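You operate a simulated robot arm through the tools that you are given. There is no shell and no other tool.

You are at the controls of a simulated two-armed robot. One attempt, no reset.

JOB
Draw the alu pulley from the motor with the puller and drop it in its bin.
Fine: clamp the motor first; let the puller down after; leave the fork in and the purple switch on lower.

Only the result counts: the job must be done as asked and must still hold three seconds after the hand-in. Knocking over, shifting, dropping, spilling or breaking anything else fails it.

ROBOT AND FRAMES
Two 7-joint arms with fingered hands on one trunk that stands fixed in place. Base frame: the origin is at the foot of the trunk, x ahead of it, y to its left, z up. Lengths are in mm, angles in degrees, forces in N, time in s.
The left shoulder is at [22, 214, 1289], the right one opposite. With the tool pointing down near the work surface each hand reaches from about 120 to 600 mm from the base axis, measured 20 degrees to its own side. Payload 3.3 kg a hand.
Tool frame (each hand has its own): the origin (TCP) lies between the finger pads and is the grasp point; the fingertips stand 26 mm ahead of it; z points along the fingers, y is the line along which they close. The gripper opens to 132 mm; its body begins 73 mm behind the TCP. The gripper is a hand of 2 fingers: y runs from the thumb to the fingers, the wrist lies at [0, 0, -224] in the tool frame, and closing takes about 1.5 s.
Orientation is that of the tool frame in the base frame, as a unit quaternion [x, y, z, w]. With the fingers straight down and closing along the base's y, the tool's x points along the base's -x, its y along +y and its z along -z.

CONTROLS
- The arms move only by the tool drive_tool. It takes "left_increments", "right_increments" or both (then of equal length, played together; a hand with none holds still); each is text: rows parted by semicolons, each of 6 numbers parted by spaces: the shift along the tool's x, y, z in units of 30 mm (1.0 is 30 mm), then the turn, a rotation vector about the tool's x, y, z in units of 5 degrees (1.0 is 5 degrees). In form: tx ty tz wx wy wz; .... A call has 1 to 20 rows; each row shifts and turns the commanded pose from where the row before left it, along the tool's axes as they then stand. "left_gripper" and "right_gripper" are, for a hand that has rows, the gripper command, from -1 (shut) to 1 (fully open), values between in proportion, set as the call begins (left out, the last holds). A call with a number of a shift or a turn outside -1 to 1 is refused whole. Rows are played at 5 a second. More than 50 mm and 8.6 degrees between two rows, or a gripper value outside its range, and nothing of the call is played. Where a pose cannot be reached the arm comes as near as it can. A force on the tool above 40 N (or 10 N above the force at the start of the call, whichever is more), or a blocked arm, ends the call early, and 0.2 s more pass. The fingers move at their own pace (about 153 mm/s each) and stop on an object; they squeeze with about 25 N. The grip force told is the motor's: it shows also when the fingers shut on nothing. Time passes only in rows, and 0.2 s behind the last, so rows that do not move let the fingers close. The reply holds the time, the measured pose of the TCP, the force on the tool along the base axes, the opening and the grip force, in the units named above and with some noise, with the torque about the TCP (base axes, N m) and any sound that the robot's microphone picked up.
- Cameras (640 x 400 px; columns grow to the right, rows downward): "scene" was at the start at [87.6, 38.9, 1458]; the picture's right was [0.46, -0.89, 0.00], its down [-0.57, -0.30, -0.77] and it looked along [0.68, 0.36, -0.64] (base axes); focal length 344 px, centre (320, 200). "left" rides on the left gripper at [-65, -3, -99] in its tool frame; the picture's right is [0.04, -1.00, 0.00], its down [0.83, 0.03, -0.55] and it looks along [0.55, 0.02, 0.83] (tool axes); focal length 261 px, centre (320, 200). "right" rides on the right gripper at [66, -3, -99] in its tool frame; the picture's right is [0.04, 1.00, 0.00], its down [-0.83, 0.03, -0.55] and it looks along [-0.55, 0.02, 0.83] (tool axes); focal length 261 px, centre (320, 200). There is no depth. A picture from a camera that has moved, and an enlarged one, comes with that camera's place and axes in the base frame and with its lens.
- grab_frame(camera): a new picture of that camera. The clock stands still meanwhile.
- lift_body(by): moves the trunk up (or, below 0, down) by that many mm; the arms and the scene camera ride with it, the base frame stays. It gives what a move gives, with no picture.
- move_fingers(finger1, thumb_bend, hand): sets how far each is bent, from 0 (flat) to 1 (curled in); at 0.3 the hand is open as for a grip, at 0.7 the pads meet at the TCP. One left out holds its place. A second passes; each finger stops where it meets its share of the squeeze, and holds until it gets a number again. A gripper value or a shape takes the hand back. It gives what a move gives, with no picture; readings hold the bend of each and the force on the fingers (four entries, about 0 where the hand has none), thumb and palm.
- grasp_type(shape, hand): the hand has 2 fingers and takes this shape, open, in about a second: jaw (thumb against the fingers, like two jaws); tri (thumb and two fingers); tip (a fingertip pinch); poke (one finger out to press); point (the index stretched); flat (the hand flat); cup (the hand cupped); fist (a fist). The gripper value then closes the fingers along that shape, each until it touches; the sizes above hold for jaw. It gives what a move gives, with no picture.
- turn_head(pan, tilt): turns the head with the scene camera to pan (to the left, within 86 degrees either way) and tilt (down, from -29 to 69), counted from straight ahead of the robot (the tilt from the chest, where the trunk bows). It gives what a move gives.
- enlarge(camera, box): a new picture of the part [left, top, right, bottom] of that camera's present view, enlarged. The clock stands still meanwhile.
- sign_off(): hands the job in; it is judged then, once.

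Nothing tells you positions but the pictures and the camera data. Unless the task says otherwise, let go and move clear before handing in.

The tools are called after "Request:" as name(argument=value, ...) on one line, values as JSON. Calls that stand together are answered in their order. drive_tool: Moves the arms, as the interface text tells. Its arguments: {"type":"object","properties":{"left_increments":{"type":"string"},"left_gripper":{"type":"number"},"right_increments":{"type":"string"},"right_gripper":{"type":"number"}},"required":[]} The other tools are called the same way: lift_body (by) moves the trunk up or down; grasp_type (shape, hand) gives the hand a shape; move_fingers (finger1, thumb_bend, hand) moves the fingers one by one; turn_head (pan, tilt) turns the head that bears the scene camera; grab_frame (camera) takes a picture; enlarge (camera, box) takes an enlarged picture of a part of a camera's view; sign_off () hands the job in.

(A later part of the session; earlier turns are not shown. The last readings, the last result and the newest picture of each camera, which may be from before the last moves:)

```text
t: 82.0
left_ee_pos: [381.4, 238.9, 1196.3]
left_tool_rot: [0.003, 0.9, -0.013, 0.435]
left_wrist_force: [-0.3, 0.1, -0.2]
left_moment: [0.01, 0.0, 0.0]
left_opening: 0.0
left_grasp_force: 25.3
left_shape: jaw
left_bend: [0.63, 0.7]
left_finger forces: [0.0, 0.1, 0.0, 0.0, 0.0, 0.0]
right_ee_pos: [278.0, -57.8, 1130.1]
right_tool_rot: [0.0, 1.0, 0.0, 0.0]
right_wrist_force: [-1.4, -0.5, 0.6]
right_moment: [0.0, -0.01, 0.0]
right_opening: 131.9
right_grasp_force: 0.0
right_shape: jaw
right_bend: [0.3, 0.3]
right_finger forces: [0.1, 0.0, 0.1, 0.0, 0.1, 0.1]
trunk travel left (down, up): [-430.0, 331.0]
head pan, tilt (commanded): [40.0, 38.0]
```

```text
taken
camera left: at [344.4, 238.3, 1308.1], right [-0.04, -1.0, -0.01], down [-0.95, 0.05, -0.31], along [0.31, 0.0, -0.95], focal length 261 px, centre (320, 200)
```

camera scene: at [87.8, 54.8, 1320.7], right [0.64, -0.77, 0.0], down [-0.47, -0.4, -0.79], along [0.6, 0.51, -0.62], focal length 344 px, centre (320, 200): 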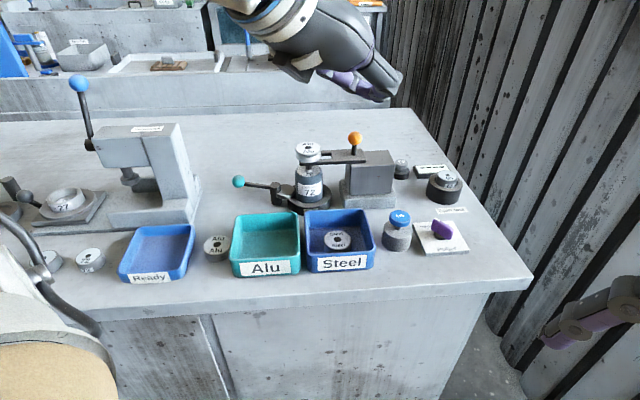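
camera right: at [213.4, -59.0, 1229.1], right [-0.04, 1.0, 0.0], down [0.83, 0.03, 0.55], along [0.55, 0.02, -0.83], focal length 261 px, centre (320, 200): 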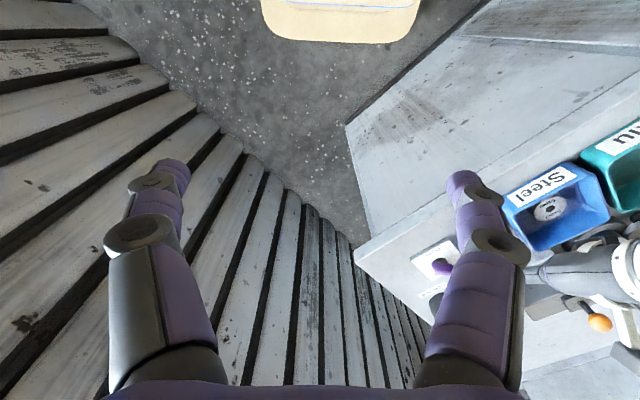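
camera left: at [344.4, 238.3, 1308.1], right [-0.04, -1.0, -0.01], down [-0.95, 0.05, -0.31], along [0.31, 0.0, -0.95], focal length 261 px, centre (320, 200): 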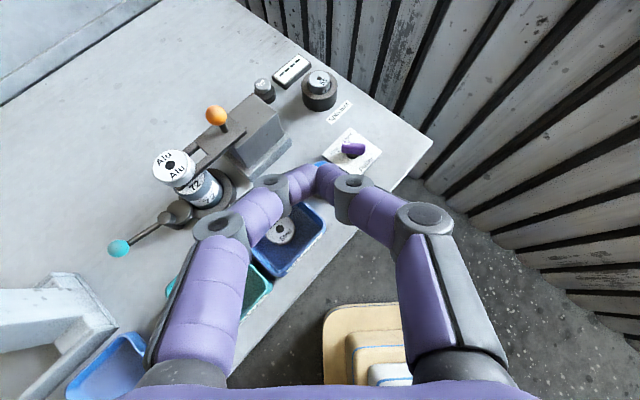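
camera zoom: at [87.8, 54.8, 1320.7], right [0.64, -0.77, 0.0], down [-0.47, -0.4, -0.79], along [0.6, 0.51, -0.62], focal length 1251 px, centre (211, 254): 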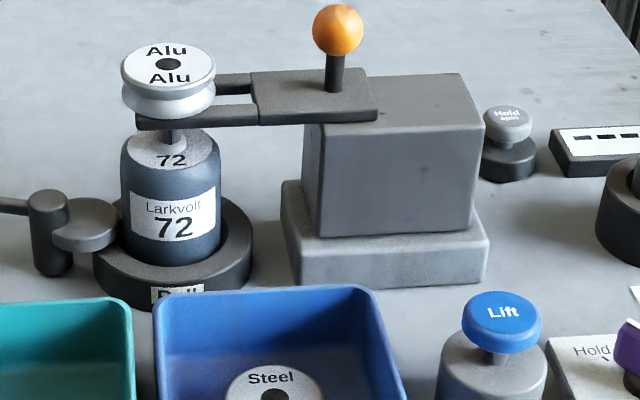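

The pulley now sits about 20 mm higher on the fork, with bare shaft showing below it, top near (499, 428, 1008). To lift it off I want the hand upright with the fingers closing across the tines. I'll stand the hand up and yaw it 45 degrees.

Request:
drive_tool(left_increments="0.718 0.018 0.568 0 0 0;0.718 0.018 0.568 0 0 0;0.718 0.018 0.568 0 0 0;0.718 0.018 0.568 0 0 0;0 0 0 0 1 0;0 0 0 0 1 0;0 0 0 0 1 0;0 0 0 0 1 0;0 0 0 0 1 0;0 0 0 0 1 0;0 0 0 0 1 0;0 0 0 0 1 0;0 0 0 0 1 0;0 0 0 0 1 0;0 0 0 0 0.32 0")

Request:
lift_body(by=140)

Request:
drive_tool(left_increments="0 0 0 0 0 1;0 0 0 0 0 1;0 0 0 0 0 1;0 0 0 0 0 1;0 0 0 0 0 1;0 0 0 0 0 1;0 0 0 0 0 1;0 0 0 0 0 1;0 0 0 0 0 1", left_gripper=0.2)

```text
t: 85.2
left_ee_pos: [367.9, 280.1, 1068.3]
left_tool_rot: [0.009, 1.0, -0.011, 0.001]
left_wrist_force: [0.0, -0.1, -0.5]
left_moment: [0.0, -0.02, 0.02]
left_opening: 0.1
left_grasp_force: 25.0
left_shape: jaw
left_bend: [0.63, 0.7]
left_finger forces: [0.1, 0.0, 0.0, 0.1, 0.0, 0.0]
left hand out of reach, approached as far as the arm can: row 2, 3, 4, 11, 12, 13, 14, 15
right_ee_pos: [277.8, -57.0, 1130.2]
right_tool_rot: [0.001, 1.0, 0.0, 0.0]
right_wrist_force: [-0.5, 0.2, 0.2]
right_moment: [0.04, 0.03, -0.02]
right_opening: 131.7
right_grasp_force: 0.0
right_shape: jaw
right_bend: [0.3, 0.3]
right_finger forces: [0.0, 0.1, 0.0, 0.1, 0.0, 0.0]
trunk travel left (down, up): [-430.0, 331.0]
head pan, tilt (commanded): [40.0, 38.0]
```

```text
t: 86.9
left_ee_pos: [363.1, 279.1, 1214.0]
left_tool_rot: [0.009, 1.0, -0.013, 0.009]
left_wrist_force: [0.4, -0.4, 0.7]
left_moment: [0.01, 0.02, 0.02]
left_opening: 0.0
left_grasp_force: 25.1
left_shape: jaw
left_bend: [0.63, 0.7]
left_finger forces: [0.1, 0.0, 0.0, 0.1, 0.0, 0.0]
right_ee_pos: [279.2, -56.1, 1270.7]
right_tool_rot: [0.0, 1.0, 0.0, -0.001]
right_wrist_force: [-0.5, 0.3, 0.0]
right_moment: [0.02, -0.01, 0.01]
right_opening: 131.9
right_grasp_force: 0.0
right_shape: jaw
right_bend: [0.3, 0.3]
right_finger forces: [0.1, 0.0, 0.0, 0.0, 0.0, 0.0]
trunk travel left (down, up): [-570.0, 191.0]
head pan, tilt (commanded): [40.0, 38.0]
```

```text
t: 88.9
left_ee_pos: [363.6, 279.9, 1213.9]
left_tool_rot: [0.392, 0.92, -0.009, 0.014]
left_wrist_force: [0.0, -0.2, -1.4]
left_moment: [-0.03, 0.01, 0.01]
left_opening: 78.9
left_grasp_force: 0.0
left_shape: jaw
left_bend: [0.71, 0.7]
left_finger forces: [0.0, 0.0, 0.0, 0.1, 0.1, 0.1]
right_ee_pos: [278.3, -57.1, 1272.0]
right_tool_rot: [0.0, 1.0, 0.0, -0.001]
right_wrist_force: [0.4, 0.1, 0.1]
right_moment: [0.02, -0.01, -0.02]
right_opening: 131.7
right_grasp_force: 0.1
right_shape: jaw
right_bend: [0.3, 0.3]
right_finger forces: [0.0, 0.0, 0.0, 0.1, 0.0, 0.1]
trunk travel left (down, up): [-570.0, 191.0]
head pan, tilt (commanded): [40.0, 38.0]
```

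The hand is upright and closes across the tines. I'll move it over the pulley at a safe height.

Request:
drive_tool(left_increments="0.062 0.953 0.448 0 0 0;0.062 0.953 0.448 0 0 0;0.062 0.953 0.448 0 0 0;0.062 0.953 0.448 0 0 0;0.062 0.953 0.448 0 0 0;0.062 0.953 0.448 0 0 0;0.062 0.953 0.448 0 0 0;0 0 0 0 0 0")

Request:
grab_frame(camera="left")

Request:
grab_frame(camera="scene")

```text
t: 90.7
left_ee_pos: [415.4, 388.5, 1081.2]
left_tool_rot: [0.388, 0.921, -0.008, 0.016]
left_wrist_force: [-0.1, 0.2, 0.5]
left_moment: [0.01, -0.02, 0.02]
left_opening: 78.8
left_grasp_force: 0.1
left_shape: jaw
left_bend: [0.71, 0.7]
left_finger forces: [0.0, 0.1, 0.0, 0.1, 0.0, 0.0]
left hand out of reach, approached as far as the arm can: row 2, 3, 4, 5, 6, 7
right_ee_pos: [278.1, -56.8, 1272.1]
right_tool_rot: [0.001, 1.0, 0.0, 0.001]
right_wrist_force: [-0.1, -0.7, 0.2]
right_moment: [0.0, 0.01, 0.01]
right_opening: 132.0
right_grasp_force: 0.0
right_shape: jaw
right_bend: [0.3, 0.3]
right_finger forces: [0.1, 0.0, 0.1, 0.0, 0.0, 0.0]
trunk travel left (down, up): [-570.0, 191.0]
head pan, tilt (commanded): [40.0, 38.0]
```

```text
taken
camera left: at [455.7, 340.6, 1182.2], right [-0.74, -0.67, 0.0], down [-0.57, 0.63, 0.52], along [-0.35, 0.39, -0.85], focal length 261 px, centre (320, 200)
```

left: 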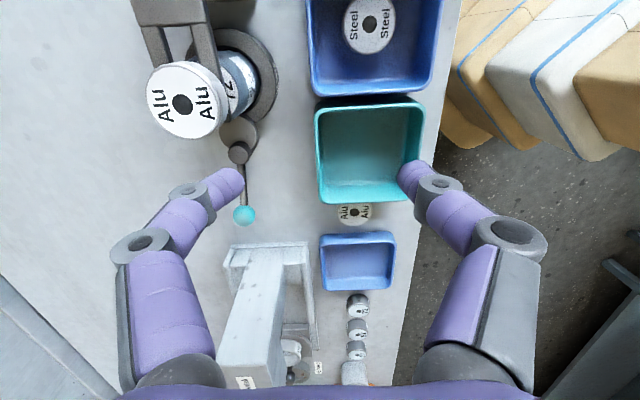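

```text
taken
camera scene: at [78.4, 54.5, 1461.0], right [0.64, -0.77, 0.0], down [-0.47, -0.4, -0.79], along [0.6, 0.51, -0.62], focal length 344 px, centre (320, 200)
```

scene: 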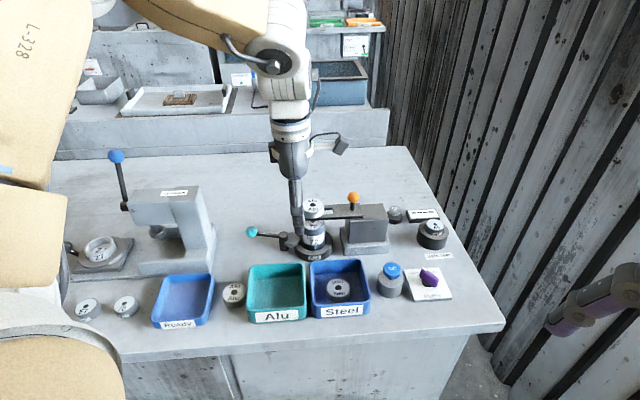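

With this yaw the arm stops short. The opposite yaw worked far out at the clamp, so I'll back off a little and turn the hand 180 degrees the other way.

Request:
drive_tool(left_increments="0 -1 -0.5 0 0 -1;0 -1 -0.5 0 0 -1;0 0 0 0 0 -1;0 0 0 0 0 -1;0 0 0 0 0 -1;0 0 0 0 0 -1;0 0 0 0 0 -1;0 0 0 0 0 -1;0 0 0 0 0 -1;0 0 0 0 0 -1;0 0 0 0 0 -1;0 0 0 0 0 -1;0 0 0 0 0 -1;0 0 0 0 0 -1;0 0 0 0 0 -1;0 0 0 0 0 -1;0 0 0 0 0 -1;0 0 0 0 0 -1;0 0 0 0 0 -1;0 0 0 0 0 -1")

Request:
drive_tool(left_increments="0 0 0 0 0 -1;0 0 0 0 0 -1;0 0 0 0 0 -1;0 0 0 0 0 -1;0 0 0 0 0 -1;0 0 0 0 0 -1;0 0 0 0 0 -1;0 0 0 0 0 -1;0 0 0 0 0 -1;0 0 0 0 0 -1;0 0 0 0 0 -1;0 0 0 0 0 -1;0 0 0 0 0 -1;0 0 0 0 0 -1;0 0 0 0 0 -1;0 0 0 0 0 -1")

```text
t: 94.9
left_ee_pos: [376.2, 347.7, 1109.5]
left_tool_rot: [-0.456, 0.89, -0.016, 0.002]
left_wrist_force: [0.1, 0.2, -0.5]
left_moment: [-0.02, 0.0, -0.01]
left_opening: 79.0
left_grasp_force: 0.1
left_shape: jaw
left_bend: [0.71, 0.7]
left_finger forces: [0.1, 0.0, 0.1, 0.0, 0.1, 0.0]
right_ee_pos: [279.1, -57.6, 1272.1]
right_tool_rot: [0.001, 1.0, -0.001, 0.001]
right_wrist_force: [-0.1, -0.2, 0.1]
right_moment: [0.03, -0.04, 0.0]
right_opening: 131.9
right_grasp_force: 0.0
right_shape: jaw
right_bend: [0.3, 0.3]
right_finger forces: [0.1, 0.0, 0.0, 0.1, 0.1, 0.0]
trunk travel left (down, up): [-570.0, 191.0]
head pan, tilt (commanded): [40.0, 38.0]
```

```text
t: 98.3
left_ee_pos: [376.4, 346.5, 1110.2]
left_tool_rot: [0.921, -0.39, 0.014, 0.008]
left_wrist_force: [0.3, -0.2, -0.8]
left_moment: [0.01, 0.03, 0.02]
left_opening: 78.7
left_grasp_force: 0.1
left_shape: jaw
left_bend: [0.71, 0.7]
left_finger forces: [0.0, 0.1, 0.1, 0.1, 0.1, 0.1]
right_ee_pos: [278.7, -57.0, 1271.6]
right_tool_rot: [0.0, 1.0, 0.0, -0.001]
right_wrist_force: [-0.8, -0.2, -0.1]
right_moment: [0.01, 0.0, -0.02]
right_opening: 132.1
right_grasp_force: 0.1
right_shape: jaw
right_bend: [0.3, 0.3]
right_finger forces: [0.0, 0.0, 0.0, 0.1, 0.0, 0.0]
trunk travel left (down, up): [-570.0, 191.0]
head pan, tilt (commanded): [40.0, 38.0]
```

The hand reached the opposite yaw. I'll move over the pulley again.

Request:
drive_tool(left_increments="0.172 -0.966 0.2 0 0 0;0.172 -0.966 0.2 0 0 0;0.172 -0.966 0.2 0 0 0;0.172 -0.966 0.2 0 0 0;0.172 -0.966 0.2 0 0 0;0 0 0 0 0 0")

Request:
grab_frame(camera="left")

Request:
grab_frame(camera="scene")

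```text
t: 99.7
left_ee_pos: [479.9, 428.1, 1078.3]
left_tool_rot: [0.921, -0.39, 0.016, 0.007]
left_wrist_force: [0.2, -0.1, 0.7]
left_moment: [0.01, 0.01, 0.0]
left_opening: 78.9
left_grasp_force: 0.0
left_shape: jaw
left_bend: [0.71, 0.7]
left_finger forces: [0.0, 0.0, 0.0, 0.0, 0.0, 0.1]
left hand out of reach, approached as far as the arm can: row 5
right_ee_pos: [279.2, -58.4, 1269.4]
right_tool_rot: [0.0, 1.0, 0.0, 0.001]
right_wrist_force: [-0.8, 0.7, 0.6]
right_moment: [0.02, 0.02, 0.02]
right_opening: 131.8
right_grasp_force: 0.1
right_shape: jaw
right_bend: [0.3, 0.3]
right_finger forces: [0.0, 0.0, 0.1, 0.1, 0.0, 0.0]
trunk travel left (down, up): [-570.0, 191.0]
head pan, tilt (commanded): [40.0, 38.0]
```

```text
taken
camera left: at [433.4, 478.6, 1175.0], right [0.75, 0.66, 0.0], down [0.54, -0.61, 0.58], along [0.38, -0.43, -0.81], focal length 261 px, centre (320, 200)
```

left: 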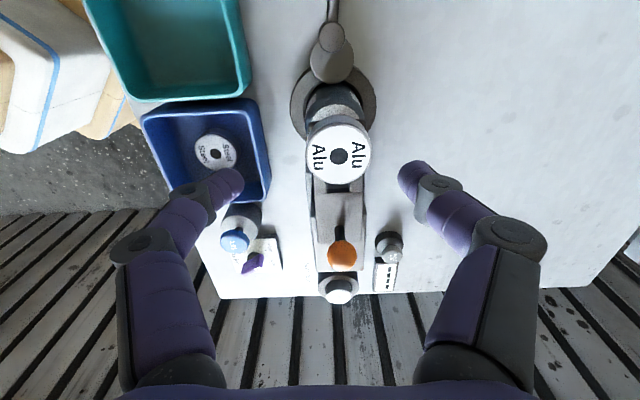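

```text
taken
camera scene: at [79.0, 54.5, 1461.0], right [0.64, -0.77, 0.0], down [-0.47, -0.4, -0.79], along [0.6, 0.51, -0.62], focal length 344 px, centre (320, 200)
```

scene: 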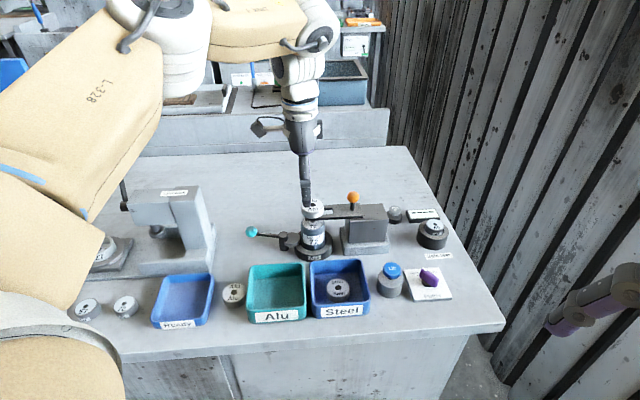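

The pulley re-measures at about (498, 427, 1008), and the hand is about 18 mm short at this height. I'll raise the trunk 70 mm so the upright hand can reach further out.

Request:
lift_body(by=70)

Request:
drive_tool(left_increments="0 0 0.6 0 0 0;0 0 0.6 0 0 0;0 0 0.6 0 0 0;0 0 0.6 0 0 0;0.22 -0.2 0 0 0 0;0.22 -0.22 0 0 0 0;0 0 0 0 0 0")

Request:
grab_frame(camera="left")

```text
t: 100.8
left_ee_pos: [479.2, 427.3, 1148.0]
left_tool_rot: [0.921, -0.39, 0.015, 0.007]
left_wrist_force: [0.7, 0.3, -0.8]
left_moment: [-0.01, 0.02, -0.02]
left_opening: 79.0
left_grasp_force: 0.1
left_shape: jaw
left_bend: [0.71, 0.7]
left_finger forces: [0.1, 0.0, 0.0, 0.0, 0.1, 0.0]
right_ee_pos: [278.9, -56.6, 1341.2]
right_tool_rot: [0.001, 1.0, 0.0, 0.001]
right_wrist_force: [1.0, 0.2, 0.1]
right_moment: [0.01, -0.02, 0.02]
right_opening: 131.9
right_grasp_force: 0.1
right_shape: jaw
right_bend: [0.3, 0.3]
right_finger forces: [0.0, 0.1, 0.0, 0.1, 0.0, 0.0]
trunk travel left (down, up): [-640.0, 121.0]
head pan, tilt (commanded): [40.0, 38.0]
```

```text
t: 102.4
left_ee_pos: [476.6, 426.7, 1081.4]
left_tool_rot: [0.92, -0.391, 0.017, 0.007]
left_wrist_force: [-0.1, -0.1, -0.5]
left_moment: [-0.04, 0.01, 0.02]
left_opening: 79.0
left_grasp_force: 0.1
left_shape: jaw
left_bend: [0.71, 0.7]
left_finger forces: [0.0, 0.0, 0.0, 0.0, 0.1, 0.0]
left hand out of reach, approached as far as the arm can: row 4, 5, 6
right_ee_pos: [279.1, -56.7, 1342.1]
right_tool_rot: [0.0, 1.0, 0.0, 0.0]
right_wrist_force: [0.3, 0.5, 0.3]
right_moment: [0.01, 0.01, -0.01]
right_opening: 132.2
right_grasp_force: 0.0
right_shape: jaw
right_bend: [0.3, 0.3]
right_finger forces: [0.1, 0.1, 0.0, 0.0, 0.1, 0.1]
trunk travel left (down, up): [-640.0, 121.0]
head pan, tilt (commanded): [40.0, 38.0]
```

```text
taken
camera left: at [428.8, 476.7, 1177.2], right [0.75, 0.66, 0.0], down [0.54, -0.61, 0.58], along [0.39, -0.44, -0.81], focal length 261 px, centre (320, 200)
```

left: 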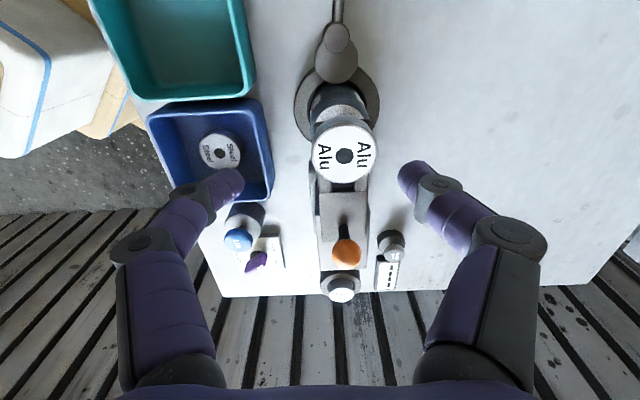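

Raising didn't help. The limit is plain arm length, about 505 mm shoulder to wrist, so I need the wrist level with the shoulder plus a slight outward lean. I'll back away from the pulley, lower the trunk to 45 mm below start, lean the hand 10 degrees and come in again.

Request:
drive_tool(left_increments="0 0.6 -0.7 0 0 0;0 1 -0.6 0 0 0;0 1 -0.6 0 0 0;0 1 -0.6 0 0 0;0 0.5 0 0 0 0")

Request:
lift_body(by=-115)

Request:
drive_tool(left_increments="0 0 -0.5 1 0 0;0 0 -0.5 1 0 0;0 0 0 0 0 0")

```text
t: 103.6
left_ee_pos: [387.4, 343.2, 1155.4]
left_tool_rot: [0.92, -0.391, 0.016, 0.007]
left_wrist_force: [-0.3, 0.5, 0.2]
left_moment: [0.01, -0.01, -0.02]
left_opening: 78.8
left_grasp_force: 0.0
left_shape: jaw
left_bend: [0.71, 0.7]
left_finger forces: [0.1, 0.0, 0.0, 0.0, 0.0, 0.0]
right_ee_pos: [278.9, -58.0, 1341.3]
right_tool_rot: [0.0, 1.0, 0.0, 0.0]
right_wrist_force: [-0.6, -0.1, -0.7]
right_moment: [0.01, 0.0, 0.02]
right_opening: 131.9
right_grasp_force: 0.1
right_shape: jaw
right_bend: [0.3, 0.3]
right_finger forces: [0.0, 0.0, 0.0, 0.0, 0.0, 0.0]
trunk travel left (down, up): [-640.0, 121.0]
head pan, tilt (commanded): [40.0, 38.0]
```

```text
t: 105.0
left_ee_pos: [386.0, 343.6, 1041.7]
left_tool_rot: [0.92, -0.391, 0.016, 0.008]
left_wrist_force: [0.5, 0.5, 0.2]
left_moment: [0.0, 0.01, 0.03]
left_opening: 79.1
left_grasp_force: 0.1
left_shape: jaw
left_bend: [0.71, 0.7]
left_finger forces: [0.1, 0.0, 0.0, 0.1, 0.0, 0.1]
right_ee_pos: [278.1, -56.9, 1226.4]
right_tool_rot: [0.0, 1.0, 0.0, 0.0]
right_wrist_force: [1.0, -0.9, -0.3]
right_moment: [-0.01, 0.0, -0.02]
right_opening: 132.0
right_grasp_force: 0.0
right_shape: jaw
right_bend: [0.3, 0.3]
right_finger forces: [0.1, 0.0, 0.1, 0.1, 0.0, 0.0]
trunk travel left (down, up): [-525.0, 236.0]
head pan, tilt (commanded): [40.0, 38.0]
```

```text
t: 105.8
left_ee_pos: [384.6, 344.5, 1071.1]
left_tool_rot: [0.917, -0.388, 0.049, -0.072]
left_wrist_force: [-0.3, -0.6, 0.2]
left_moment: [-0.01, -0.01, 0.03]
left_opening: 79.0
left_grasp_force: 0.1
left_shape: jaw
left_bend: [0.71, 0.7]
left_finger forces: [0.1, 0.0, 0.0, 0.0, 0.0, 0.0]
right_ee_pos: [279.8, -57.0, 1226.1]
right_tool_rot: [-0.001, 1.0, 0.0, 0.0]
right_wrist_force: [0.5, -0.8, 0.2]
right_moment: [0.01, 0.02, 0.0]
right_opening: 131.8
right_grasp_force: 0.0
right_shape: jaw
right_bend: [0.3, 0.3]
right_finger forces: [0.0, 0.0, 0.1, 0.0, 0.0, 0.0]
trunk travel left (down, up): [-525.0, 236.0]
head pan, tilt (commanded): [40.0, 38.0]
```

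Now I'll move over the pulley with the slightly leaned hand.

Request:
drive_tool(left_increments="0.124 -0.885 0.13 0 0 0;0.124 -0.885 0.13 0 0 0;0.124 -0.885 0.13 0 0 0;0.124 -0.885 0.13 0 0 0;0.124 -0.885 0.13 0 0 0;0 0 0 0 0 0")

Request:
grab_frame(camera="left")

Request:
enlarge(camera="scene", box=[220, 100, 420, 260])

```text
t: 107.2
left_ee_pos: [494.2, 425.1, 1074.5]
left_tool_rot: [0.917, -0.389, 0.05, -0.072]
left_wrist_force: [-0.9, 0.1, -0.3]
left_moment: [0.0, 0.0, 0.0]
left_opening: 78.6
left_grasp_force: 0.0
left_shape: jaw
left_bend: [0.71, 0.7]
left_finger forces: [0.1, 0.1, 0.1, 0.1, 0.1, 0.0]
right_ee_pos: [278.8, -57.3, 1227.3]
right_tool_rot: [0.0, 1.0, 0.0, 0.0]
right_wrist_force: [0.6, 0.8, 0.1]
right_moment: [0.0, 0.0, 0.0]
right_opening: 132.0
right_grasp_force: 0.0
right_shape: jaw
right_bend: [0.3, 0.3]
right_finger forces: [0.0, 0.0, 0.0, 0.0, 0.0, 0.1]
trunk travel left (down, up): [-525.0, 236.0]
head pan, tilt (commanded): [40.0, 38.0]
```

```text
taken
camera left: at [435.4, 462.9, 1170.5], right [0.73, 0.66, 0.17], down [0.47, -0.68, 0.57], along [0.49, -0.33, -0.81], focal length 261 px, centre (320, 200)
```

left: 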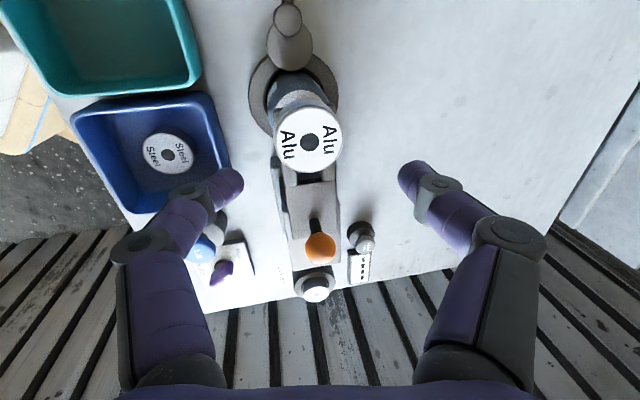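

```text
2.50 times, centred on (320, 180) of scene
camera zoom: at [80.0, 54.5, 1416.0], right [0.64, -0.77, 0.0], down [-0.47, -0.4, -0.79], along [0.6, 0.51, -0.62], focal length 860 px, centre (320, 250)
```

zoom: 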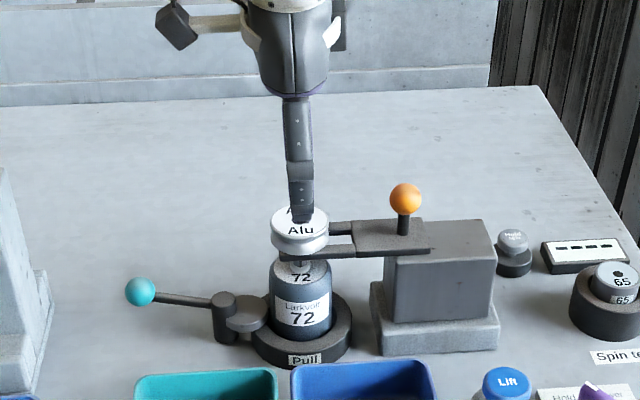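

The hand is centred over the pulley. I'll go down 52 mm so the fingertips straddle the pulley's sides just above the tines.

Request:
drive_tool(left_increments="-0.02 0.098 0.568 0 0 0;-0.02 0.098 0.568 0 0 0;-0.02 0.098 0.568 0 0 0;0 0 0 0 0 0")

Request:
grab_frame(camera="left")

Request:
enlarge(camera="scene", box=[260, 130, 390, 230])

```text
t: 108.2
left_ee_pos: [494.0, 424.3, 1021.9]
left_tool_rot: [0.917, -0.388, 0.049, -0.073]
left_wrist_force: [0.3, 0.6, 0.0]
left_moment: [-0.03, -0.01, -0.01]
left_opening: 79.1
left_grasp_force: 0.0
left_shape: jaw
left_bend: [0.71, 0.7]
left_finger forces: [0.1, 0.0, 0.1, 0.1, 0.0, 0.0]
right_ee_pos: [278.9, -57.2, 1227.6]
right_tool_rot: [0.0, 1.0, 0.0, 0.0]
right_wrist_force: [0.0, -0.1, -0.3]
right_moment: [0.0, -0.02, 0.03]
right_opening: 132.1
right_grasp_force: 0.0
right_shape: jaw
right_bend: [0.3, 0.3]
right_finger forces: [0.0, 0.0, 0.0, 0.0, 0.0, 0.1]
trunk travel left (down, up): [-525.0, 236.0]
head pan, tilt (commanded): [40.0, 38.0]
```

```text
taken
camera left: at [435.1, 462.2, 1117.2], right [0.73, 0.66, 0.17], down [0.47, -0.67, 0.57], along [0.49, -0.33, -0.81], focal length 261 px, centre (320, 200)
```

left: 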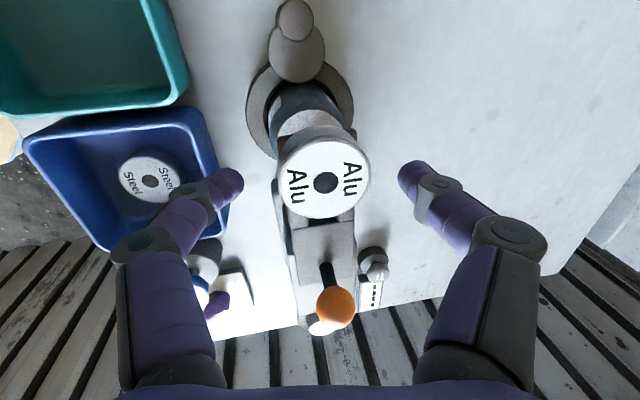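

```text
4.00 times, centred on (325, 180) of scene
camera zoom: at [80.6, 54.7, 1416.0], right [0.64, -0.77, 0.0], down [-0.47, -0.4, -0.79], along [0.6, 0.51, -0.62], focal length 1376 px, centre (300, 280)
```

zoom: 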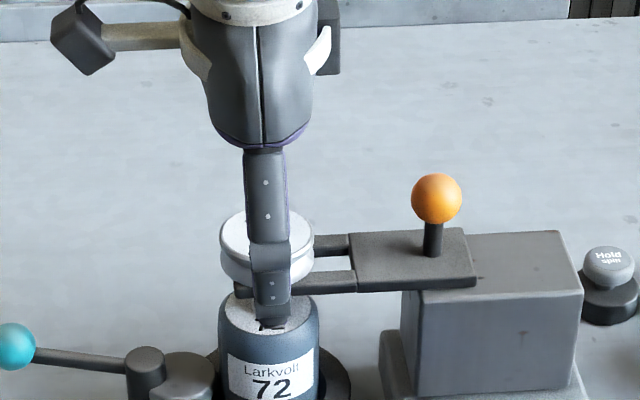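

Alignment is good. I'll lower another 5 mm and close on the pulley.

Request:
drive_tool(left_increments="-0.006 0.028 0.164 0 0 0;0 0 0 0 0 0")

Request:
drive_tool(left_increments="0 0 0 0 0 0;0 0 0 0 0 0;0 0 0 0 0 0;0 0 0 0 0 0;0 0 0 0 0 0;0 0 0 0 0 0;0 0 0 0 0 0", left_gripper=-1)

Request:
grab_frame(camera="left")

Request:
enlarge(camera="scene", box=[260, 130, 390, 230])

```text
t: 108.8
left_ee_pos: [494.2, 424.2, 1016.4]
left_tool_rot: [0.917, -0.388, 0.05, -0.073]
left_wrist_force: [-0.4, -0.4, 0.3]
left_moment: [-0.01, -0.03, -0.01]
left_opening: 79.0
left_grasp_force: 0.1
left_shape: jaw
left_bend: [0.71, 0.7]
left_finger forces: [0.0, 0.0, 0.0, 0.0, 0.1, 0.1]
right_ee_pos: [278.7, -56.2, 1226.6]
right_tool_rot: [0.001, 1.0, 0.0, 0.0]
right_wrist_force: [1.0, 0.1, 0.2]
right_moment: [-0.01, 0.01, -0.05]
right_opening: 131.9
right_grasp_force: 0.0
right_shape: jaw
right_bend: [0.3, 0.3]
right_finger forces: [0.0, 0.0, 0.0, 0.0, 0.0, 0.0]
trunk travel left (down, up): [-525.0, 236.0]
head pan, tilt (commanded): [40.0, 38.0]
```

```text
t: 110.4
left_ee_pos: [494.0, 424.8, 1016.2]
left_tool_rot: [0.918, -0.387, 0.05, -0.073]
left_wrist_force: [0.5, 0.2, 0.6]
left_moment: [0.01, 0.02, 0.03]
left_opening: 42.2
left_grasp_force: 24.7
left_shape: jaw
left_bend: [0.74, 0.7]
left_finger forces: [22.1, 0.0, 0.2, 0.1, 22.1, 0.1]
right_ee_pos: [278.7, -57.7, 1226.7]
right_tool_rot: [0.001, 1.0, 0.0, 0.0]
right_wrist_force: [-0.8, 0.7, 0.2]
right_moment: [0.01, 0.02, -0.01]
right_opening: 131.9
right_grasp_force: 0.1
right_shape: jaw
right_bend: [0.3, 0.3]
right_finger forces: [0.0, 0.0, 0.0, 0.0, 0.1, 0.0]
trunk travel left (down, up): [-525.0, 236.0]
head pan, tilt (commanded): [40.0, 38.0]
```

```text
taken
camera left: at [435.3, 462.6, 1112.7], right [0.73, 0.66, 0.17], down [0.47, -0.67, 0.57], along [0.49, -0.33, -0.81], focal length 261 px, centre (320, 200)
```

left: 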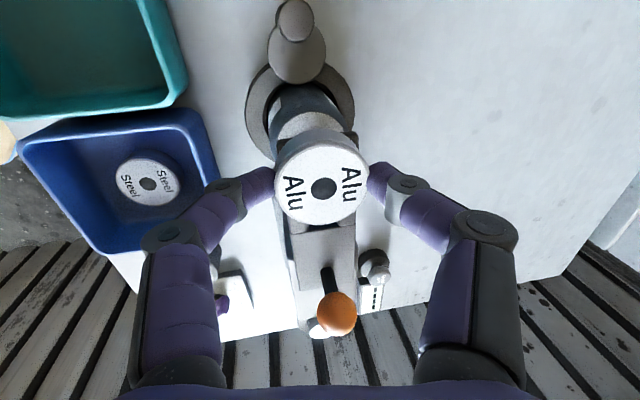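

```text
4.00 times, centred on (325, 180) of scene
camera zoom: at [80.8, 54.8, 1415.9], right [0.64, -0.77, 0.0], down [-0.47, -0.4, -0.79], along [0.6, 0.51, -0.62], focal length 1376 px, centre (300, 280)
```

zoom: 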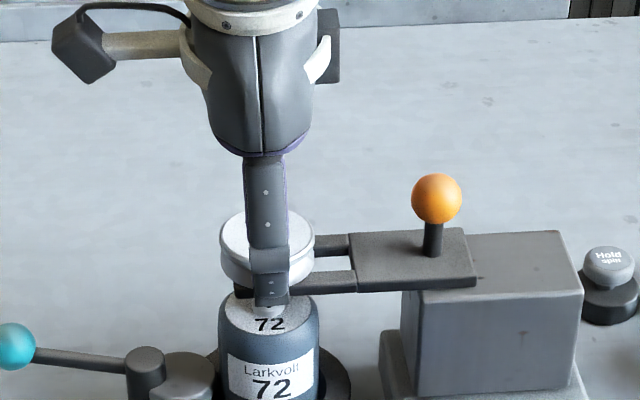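

The pulley is firmly held, with 22 N on each finger. I'll lift straight up slowly and watch the force.

Request:
drive_tool(left_increments="0.0057 -0.028 -0.164 0 0 0;0.0057 -0.028 -0.164 0 0 0;0.0057 -0.028 -0.164 0 0 0;0.0057 -0.028 -0.164 0 0 0;0 0 0 0 0 0")

Request:
grab_frame(camera="left")

Request:
enlarge(camera="scene", box=[260, 130, 390, 230])

```text
t: 111.6
left_ee_pos: [493.4, 424.3, 1036.6]
left_tool_rot: [0.918, -0.388, 0.05, -0.073]
left_wrist_force: [0.0, 0.2, -0.7]
left_moment: [-0.02, 0.0, 0.01]
left_opening: 41.8
left_grasp_force: 24.8
left_shape: jaw
left_bend: [0.74, 0.7]
left_finger forces: [22.0, 0.0, 0.0, 0.1, 21.9, 0.0]
right_ee_pos: [279.7, -56.7, 1226.9]
right_tool_rot: [0.0, 1.0, -0.001, -0.001]
right_wrist_force: [1.4, 0.3, 0.1]
right_moment: [-0.01, -0.01, -0.03]
right_opening: 132.1
right_grasp_force: 0.1
right_shape: jaw
right_bend: [0.3, 0.3]
right_finger forces: [0.0, 0.0, 0.0, 0.0, 0.0, 0.0]
trunk travel left (down, up): [-525.0, 236.0]
head pan, tilt (commanded): [40.0, 38.0]
```

```text
taken
camera left: at [435.1, 461.6, 1133.0], right [0.73, 0.66, 0.17], down [0.47, -0.67, 0.57], along [0.49, -0.33, -0.81], focal length 261 px, centre (320, 200)
```

left: 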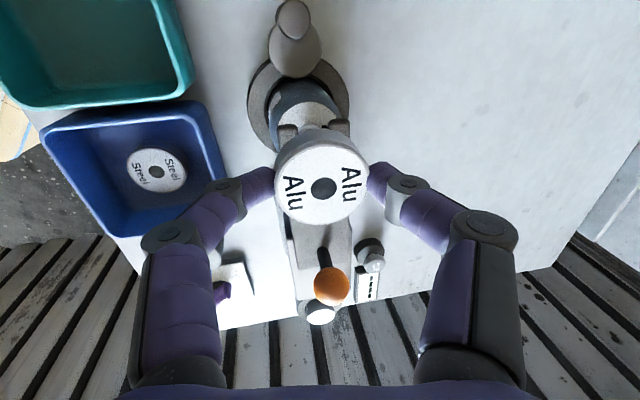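

```text
4.00 times, centred on (325, 180) of scene
camera zoom: at [80.8, 54.9, 1415.9], right [0.64, -0.77, 0.0], down [-0.47, -0.4, -0.79], along [0.6, 0.51, -0.62], focal length 1376 px, centre (300, 280)
```

zoom: 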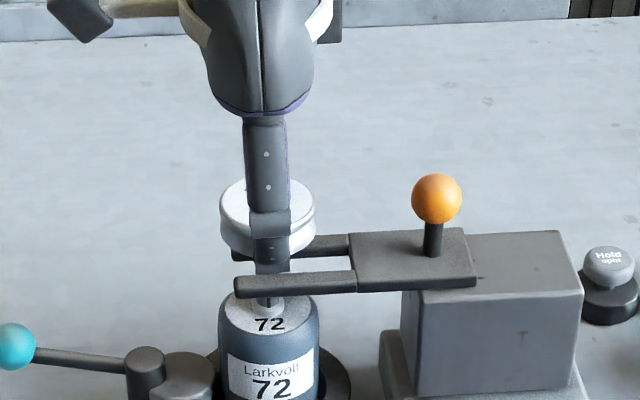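

The pulley came clear of the shaft cleanly. I'll raise it a little more and carry it over the teal Alu bin.

Request:
drive_tool(left_increments="0.017 -0.085 -0.4915 0 0 0;0.017 -0.085 -0.4915 0 0 0;-0.505 0.871 -0.168 0 0 0;-0.505 0.871 -0.168 0 0 0;-0.505 0.871 -0.168 0 0 0;-0.505 0.871 -0.168 0 0 0;-0.505 0.871 -0.168 0 0 0;0 0 0 0 0 0")

Request:
grab_frame(camera="left")

Request:
grab_frame(camera="scene")

```text
t: 113.4
left_ee_pos: [345.2, 386.4, 1064.2]
left_tool_rot: [0.917, -0.388, 0.05, -0.072]
left_wrist_force: [0.8, 0.2, -0.7]
left_moment: [-0.03, 0.04, -0.01]
left_opening: 41.7
left_grasp_force: 26.0
left_shape: jaw
left_bend: [0.74, 0.7]
left_finger forces: [22.2, 0.0, 0.0, 0.0, 22.1, 0.0]
right_ee_pos: [279.9, -55.6, 1227.1]
right_tool_rot: [0.0, 1.0, 0.0, -0.001]
right_wrist_force: [0.9, -0.4, 0.3]
right_moment: [-0.01, 0.04, 0.01]
right_opening: 131.9
right_grasp_force: 0.1
right_shape: jaw
right_bend: [0.3, 0.3]
right_finger forces: [0.0, 0.1, 0.0, 0.0, 0.1, 0.0]
trunk travel left (down, up): [-525.0, 236.0]
head pan, tilt (commanded): [40.0, 38.0]
```

```text
taken
camera left: at [286.2, 423.6, 1160.8], right [0.73, 0.66, 0.17], down [0.47, -0.67, 0.57], along [0.49, -0.33, -0.81], focal length 261 px, centre (320, 200)
```

left: 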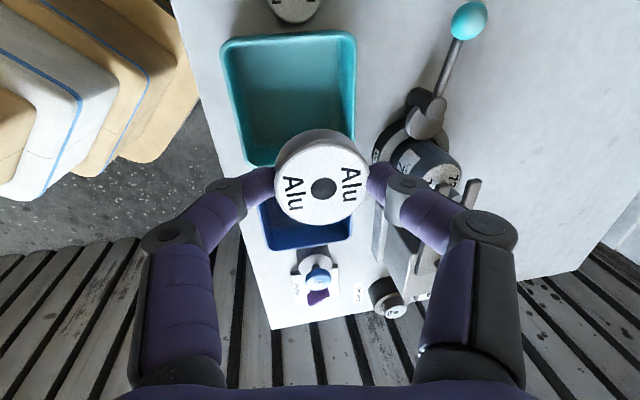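

```text
taken
camera scene: at [81.3, 54.9, 1415.9], right [0.64, -0.77, 0.0], down [-0.47, -0.4, -0.79], along [0.6, 0.51, -0.62], focal length 344 px, centre (320, 200)
```

scene: 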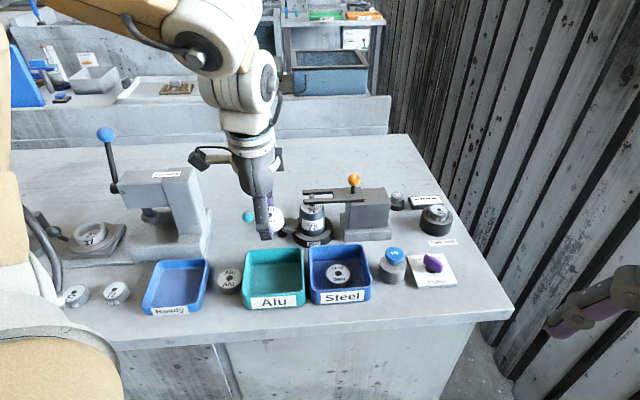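

The pulley is centred over the Alu bin, whose rim I put at about z 913 and its floor at about 879. I'll lower most of the way first.

Request:
drive_tool(left_increments="-0.027 0.134 0.7755 0 0 0;-0.027 0.134 0.7755 0 0 0;-0.027 0.134 0.7755 0 0 0;-0.027 0.134 0.7755 0 0 0;-0.013 0.067 0.39 0 0 0;0 0 0 0 0 0")

Request:
grab_frame(camera="left")

Request:
enlarge(camera="scene", box=[200, 180, 360, 320])

```text
t: 114.8
left_ee_pos: [345.1, 384.7, 959.5]
left_tool_rot: [0.918, -0.388, 0.049, -0.072]
left_wrist_force: [0.5, 0.7, -0.8]
left_moment: [-0.02, 0.04, 0.0]
left_opening: 41.9
left_grasp_force: 24.7
left_shape: jaw
left_bend: [0.74, 0.7]
left_finger forces: [21.9, 0.1, 0.1, 0.0, 22.0, 0.0]
right_ee_pos: [279.0, -58.0, 1226.4]
right_tool_rot: [0.0, 1.0, 0.0, 0.0]
right_wrist_force: [-0.5, -0.9, -0.1]
right_moment: [0.02, 0.0, 0.01]
right_opening: 132.0
right_grasp_force: 0.0
right_shape: jaw
right_bend: [0.3, 0.3]
right_finger forces: [0.0, 0.0, 0.1, 0.0, 0.1, 0.0]
trunk travel left (down, up): [-525.0, 236.0]
head pan, tilt (commanded): [40.0, 38.0]
```

```text
taken
camera left: at [285.8, 424.0, 1056.3], right [0.73, 0.66, 0.17], down [0.47, -0.67, 0.57], along [0.49, -0.33, -0.81], focal length 261 px, centre (320, 200)
```

left: 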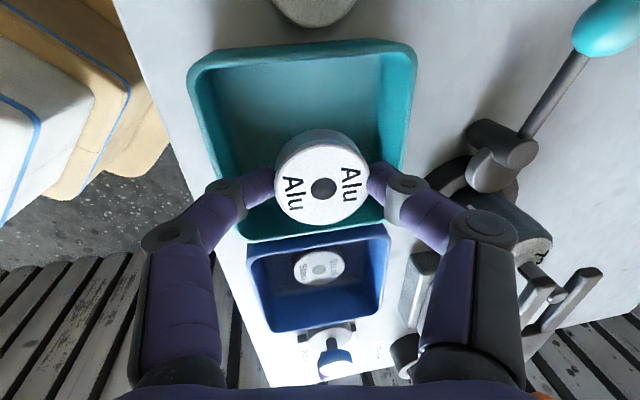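

```text
2.86 times, centred on (280, 250) of scene
camera zoom: at [80.6, 54.8, 1415.9], right [0.64, -0.77, 0.0], down [-0.47, -0.4, -0.79], along [0.6, 0.51, -0.62], focal length 983 px, centre (434, 57)
```

zoom: 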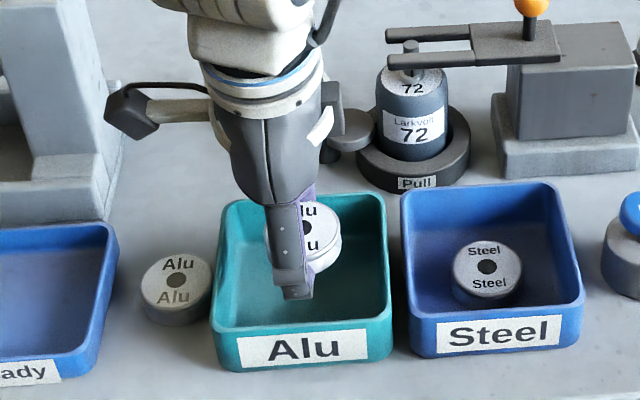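

The pulley hangs inside the bin's outline. I'll lower it the last 37 mm.

Request:
drive_tool(left_increments="-0.021 0.105 0.606 0 0 0;-0.021 0.105 0.606 0 0 0;0 0 0 0 0 0")

Request:
grab_frame(camera="left")

Request:
enlarge(camera="scene", box=[200, 180, 360, 320])

```text
t: 115.6
left_ee_pos: [348.5, 387.2, 926.2]
left_tool_rot: [0.917, -0.388, 0.051, -0.075]
left_wrist_force: [13.4, 12.9, 20.5]
left_moment: [-0.79, 0.81, -0.01]
left_opening: 40.9
left_grasp_force: 25.0
left_shape: jaw
left_bend: [0.74, 0.7]
left_finger forces: [56.4, 0.0, 0.0, 0.0, 30.0, 0.0]
right_ee_pos: [278.9, -56.7, 1227.0]
right_tool_rot: [0.0, 1.0, 0.0, 0.001]
right_wrist_force: [-0.2, -0.6, -0.8]
right_moment: [0.01, 0.03, -0.05]
right_opening: 132.0
right_grasp_force: 0.1
right_shape: jaw
right_bend: [0.3, 0.3]
right_finger forces: [0.0, 0.0, 0.1, 0.1, 0.0, 0.0]
trunk travel left (down, up): [-525.0, 236.0]
head pan, tilt (commanded): [40.0, 38.0]
```

```text
taken
camera left: at [289.2, 425.3, 1021.0], right [0.73, 0.66, 0.18], down [0.47, -0.68, 0.57], along [0.49, -0.33, -0.8], focal length 261 px, centre (320, 200)
```

left: 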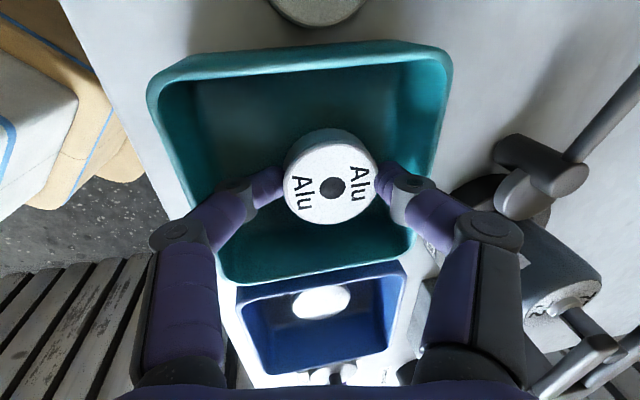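

```text
2.86 times, centred on (280, 250) of scene
camera zoom: at [81.4, 55.4, 1416.1], right [0.64, -0.77, 0.0], down [-0.47, -0.4, -0.79], along [0.6, 0.51, -0.62], focal length 983 px, centre (434, 57)
```

zoom: 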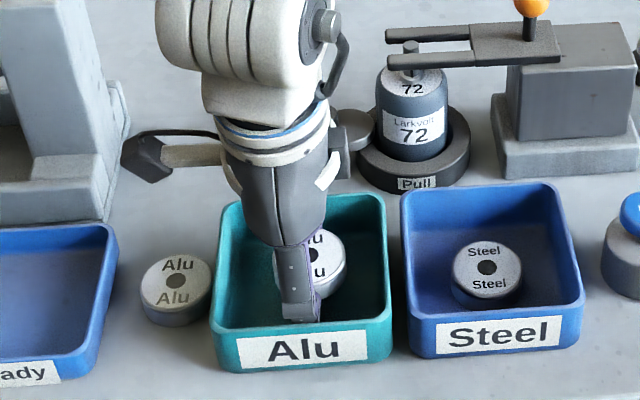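

The near finger touched the bin's front wall, though the bin looks unmoved. I'll raise 12 mm and shift 8 mm toward the back of the bin.

Request:
drive_tool(left_increments="0.0136 -0.068 -0.393 0 0 0;0 -0.262 0.045 0 0 0;0 0 0 0 0 0")

Request:
grab_frame(camera="left")

Request:
enlarge(camera="scene", box=[200, 180, 360, 320])

```text
t: 116.4
left_ee_pos: [351.0, 390.7, 935.9]
left_tool_rot: [0.918, -0.388, 0.049, -0.072]
left_wrist_force: [0.1, -0.2, -0.6]
left_moment: [-0.02, 0.01, -0.05]
left_opening: 40.8
left_grasp_force: 24.7
left_shape: jaw
left_bend: [0.73, 0.7]
left_finger forces: [23.7, 0.1, 0.0, 0.0, 23.8, 0.1]
right_ee_pos: [278.2, -57.8, 1226.4]
right_tool_rot: [-0.001, 1.0, 0.0, 0.0]
right_wrist_force: [0.1, 0.4, 0.4]
right_moment: [-0.01, -0.01, 0.02]
right_opening: 132.0
right_grasp_force: 0.0
right_shape: jaw
right_bend: [0.3, 0.3]
right_finger forces: [0.0, 0.0, 0.1, 0.1, 0.0, 0.0]
trunk travel left (down, up): [-525.0, 236.0]
head pan, tilt (commanded): [40.0, 38.0]
```

```text
taken
camera left: at [292.4, 429.9, 1032.1], right [0.73, 0.66, 0.17], down [0.47, -0.67, 0.57], along [0.49, -0.33, -0.81], focal length 261 px, centre (320, 200)
```

left: 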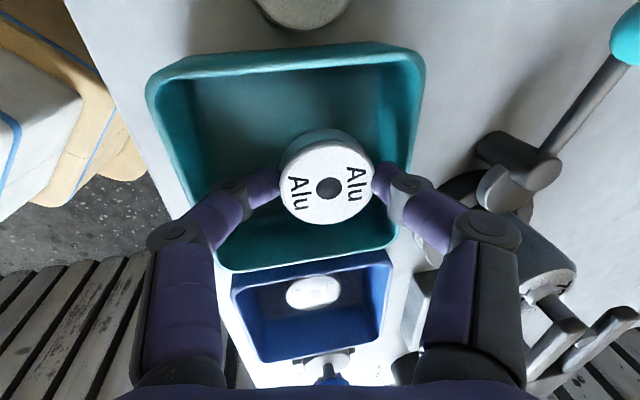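

```text
2.86 times, centred on (280, 250) of scene
camera zoom: at [80.1, 54.5, 1415.9], right [0.64, -0.77, 0.0], down [-0.47, -0.4, -0.79], along [0.6, 0.51, -0.62], focal length 983 px, centre (434, 57)
```

zoom: 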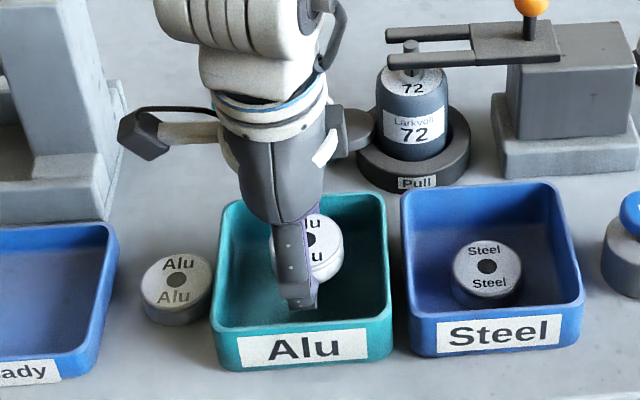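

The contact is gone and the bin hasn't moved. I'll lower a few millimetres more, checking the force.

Request:
drive_tool(left_increments="-0.003 0.017 0.1 0 0 0;-0.003 0.017 0.1 0 0 0;0 0 0 0 0 0")

```text
t: 117.2
left_ee_pos: [352.3, 392.8, 929.7]
left_tool_rot: [0.918, -0.387, 0.049, -0.073]
left_wrist_force: [0.7, -0.2, 0.0]
left_moment: [0.03, 0.01, 0.01]
left_opening: 40.6
left_grasp_force: 24.8
left_shape: jaw
left_bend: [0.73, 0.7]
left_finger forces: [23.8, 0.0, 0.0, 0.0, 24.2, 0.0]
right_ee_pos: [278.2, -57.5, 1227.3]
right_tool_rot: [-0.001, 1.0, -0.001, 0.0]
right_wrist_force: [-0.7, 0.0, -0.2]
right_moment: [0.01, 0.0, 0.02]
right_opening: 132.2
right_grasp_force: 0.1
right_shape: jaw
right_bend: [0.3, 0.3]
right_finger forces: [0.1, 0.1, 0.1, 0.1, 0.1, 0.0]
trunk travel left (down, up): [-525.0, 236.0]
head pan, tilt (commanded): [40.0, 38.0]
```

It's still free. I'll go down another 5 mm, then open gently to release.

Request:
drive_tool(left_increments="-0.003 0.015 0.083 0 0 0;-0.003 0.015 0.083 0 0 0;0 0 0 0 0 0")

Request:
enlarge(camera="left", box=[130, 20, 470, 300])

```text
t: 118.0
left_ee_pos: [352.2, 391.9, 926.0]
left_tool_rot: [0.917, -0.388, 0.051, -0.073]
left_wrist_force: [-1.0, -1.3, 0.2]
left_moment: [0.03, -0.01, 0.0]
left_opening: 41.2
left_grasp_force: 25.3
left_shape: jaw
left_bend: [0.73, 0.7]
left_finger forces: [24.2, 0.1, 0.0, 0.1, 25.4, 0.0]
right_ee_pos: [280.1, -56.0, 1227.1]
right_tool_rot: [0.0, 1.0, 0.0, 0.0]
right_wrist_force: [0.1, 0.3, 0.2]
right_moment: [-0.02, 0.01, 0.0]
right_opening: 131.8
right_grasp_force: 0.1
right_shape: jaw
right_bend: [0.3, 0.3]
right_finger forces: [0.0, 0.0, 0.1, 0.1, 0.0, 0.0]
trunk travel left (down, up): [-525.0, 236.0]
head pan, tilt (commanded): [40.0, 38.0]
```

```text
1.43 times, centred on (300, 160) of left
camera zoom: at [292.9, 429.9, 1020.8], right [0.73, 0.66, 0.17], down [0.47, -0.67, 0.57], along [0.49, -0.33, -0.81], focal length 372 px, centre (349, 257)
```

zoom: 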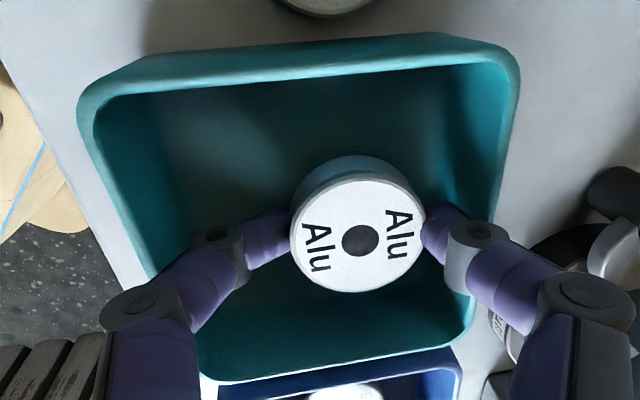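

The far finger is just brushing the back wall, so opening here would push the bin. I'll rise 8 mm to where the fingers are free and open by just a few millimetres to drop the pulley.

Request:
drive_tool(left_increments="0.009 -0.045 -0.262 0 0 0;0 0.066 -0.011 0 0 0;0 0 0 0 0 0")

Request:
drive_tool(left_increments="0 0 0 0 0 0;0 0 0 0 0 0;0 0 0 0 0 0", left_gripper=-0.26)

Request:
grab_frame(camera="left")

Request:
enlarge(camera="scene", box=[200, 180, 360, 320])

```text
t: 118.8
left_ee_pos: [349.6, 389.7, 933.0]
left_tool_rot: [0.918, -0.387, 0.05, -0.073]
left_wrist_force: [0.1, 0.1, -0.8]
left_moment: [0.01, -0.03, 0.0]
left_opening: 40.9
left_grasp_force: 25.3
left_shape: jaw
left_bend: [0.73, 0.7]
left_finger forces: [24.0, 0.1, 0.0, 0.1, 23.9, 0.0]
right_ee_pos: [278.6, -58.0, 1226.6]
right_tool_rot: [0.001, 1.0, 0.0, 0.0]
right_wrist_force: [-0.5, 0.0, -0.6]
right_moment: [0.03, 0.02, 0.02]
right_opening: 131.9
right_grasp_force: 0.0
right_shape: jaw
right_bend: [0.3, 0.3]
right_finger forces: [0.1, 0.0, 0.0, 0.2, 0.0, 0.0]
trunk travel left (down, up): [-525.0, 236.0]
head pan, tilt (commanded): [40.0, 38.0]
```

```text
t: 119.6
left_ee_pos: [350.8, 389.7, 933.2]
left_tool_rot: [0.918, -0.388, 0.049, -0.073]
left_wrist_force: [0.7, 0.8, 0.5]
left_moment: [-0.04, 0.02, 0.01]
left_opening: 47.8
left_grasp_force: 0.0
left_shape: jaw
left_bend: [0.74, 0.7]
left_finger forces: [0.6, 0.1, 0.0, 0.1, 0.0, 0.0]
right_ee_pos: [277.9, -56.1, 1227.2]
right_tool_rot: [0.0, 1.0, 0.0, 0.0]
right_wrist_force: [0.6, -0.9, -0.4]
right_moment: [0.03, 0.01, -0.01]
right_opening: 132.1
right_grasp_force: 0.0
right_shape: jaw
right_bend: [0.3, 0.3]
right_finger forces: [0.0, 0.0, 0.0, 0.0, 0.0, 0.0]
trunk travel left (down, up): [-525.0, 236.0]
head pan, tilt (commanded): [40.0, 38.0]
```

```text
taken
camera left: at [291.0, 428.5, 1028.7], right [0.73, 0.66, 0.17], down [0.47, -0.67, 0.57], along [0.49, -0.33, -0.81], focal length 261 px, centre (320, 200)
```

left: 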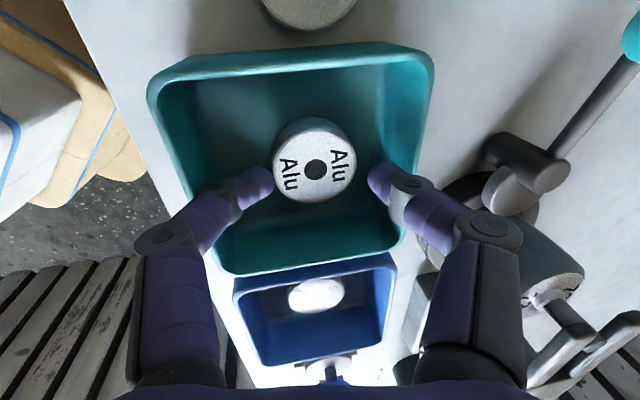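

```text
2.86 times, centred on (280, 250) of scene
camera zoom: at [80.7, 54.9, 1415.9], right [0.64, -0.77, 0.0], down [-0.47, -0.4, -0.79], along [0.6, 0.51, -0.62], focal length 983 px, centre (434, 57)
```

zoom: 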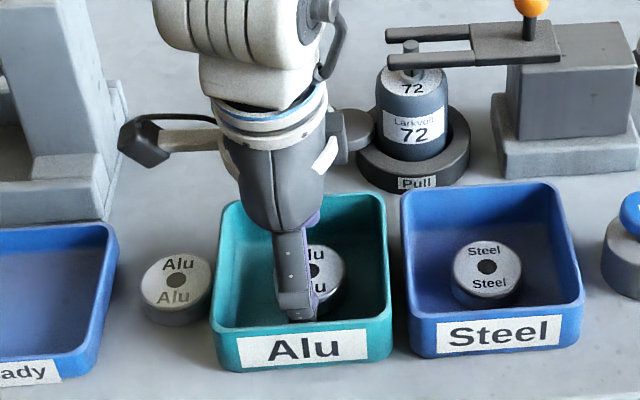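

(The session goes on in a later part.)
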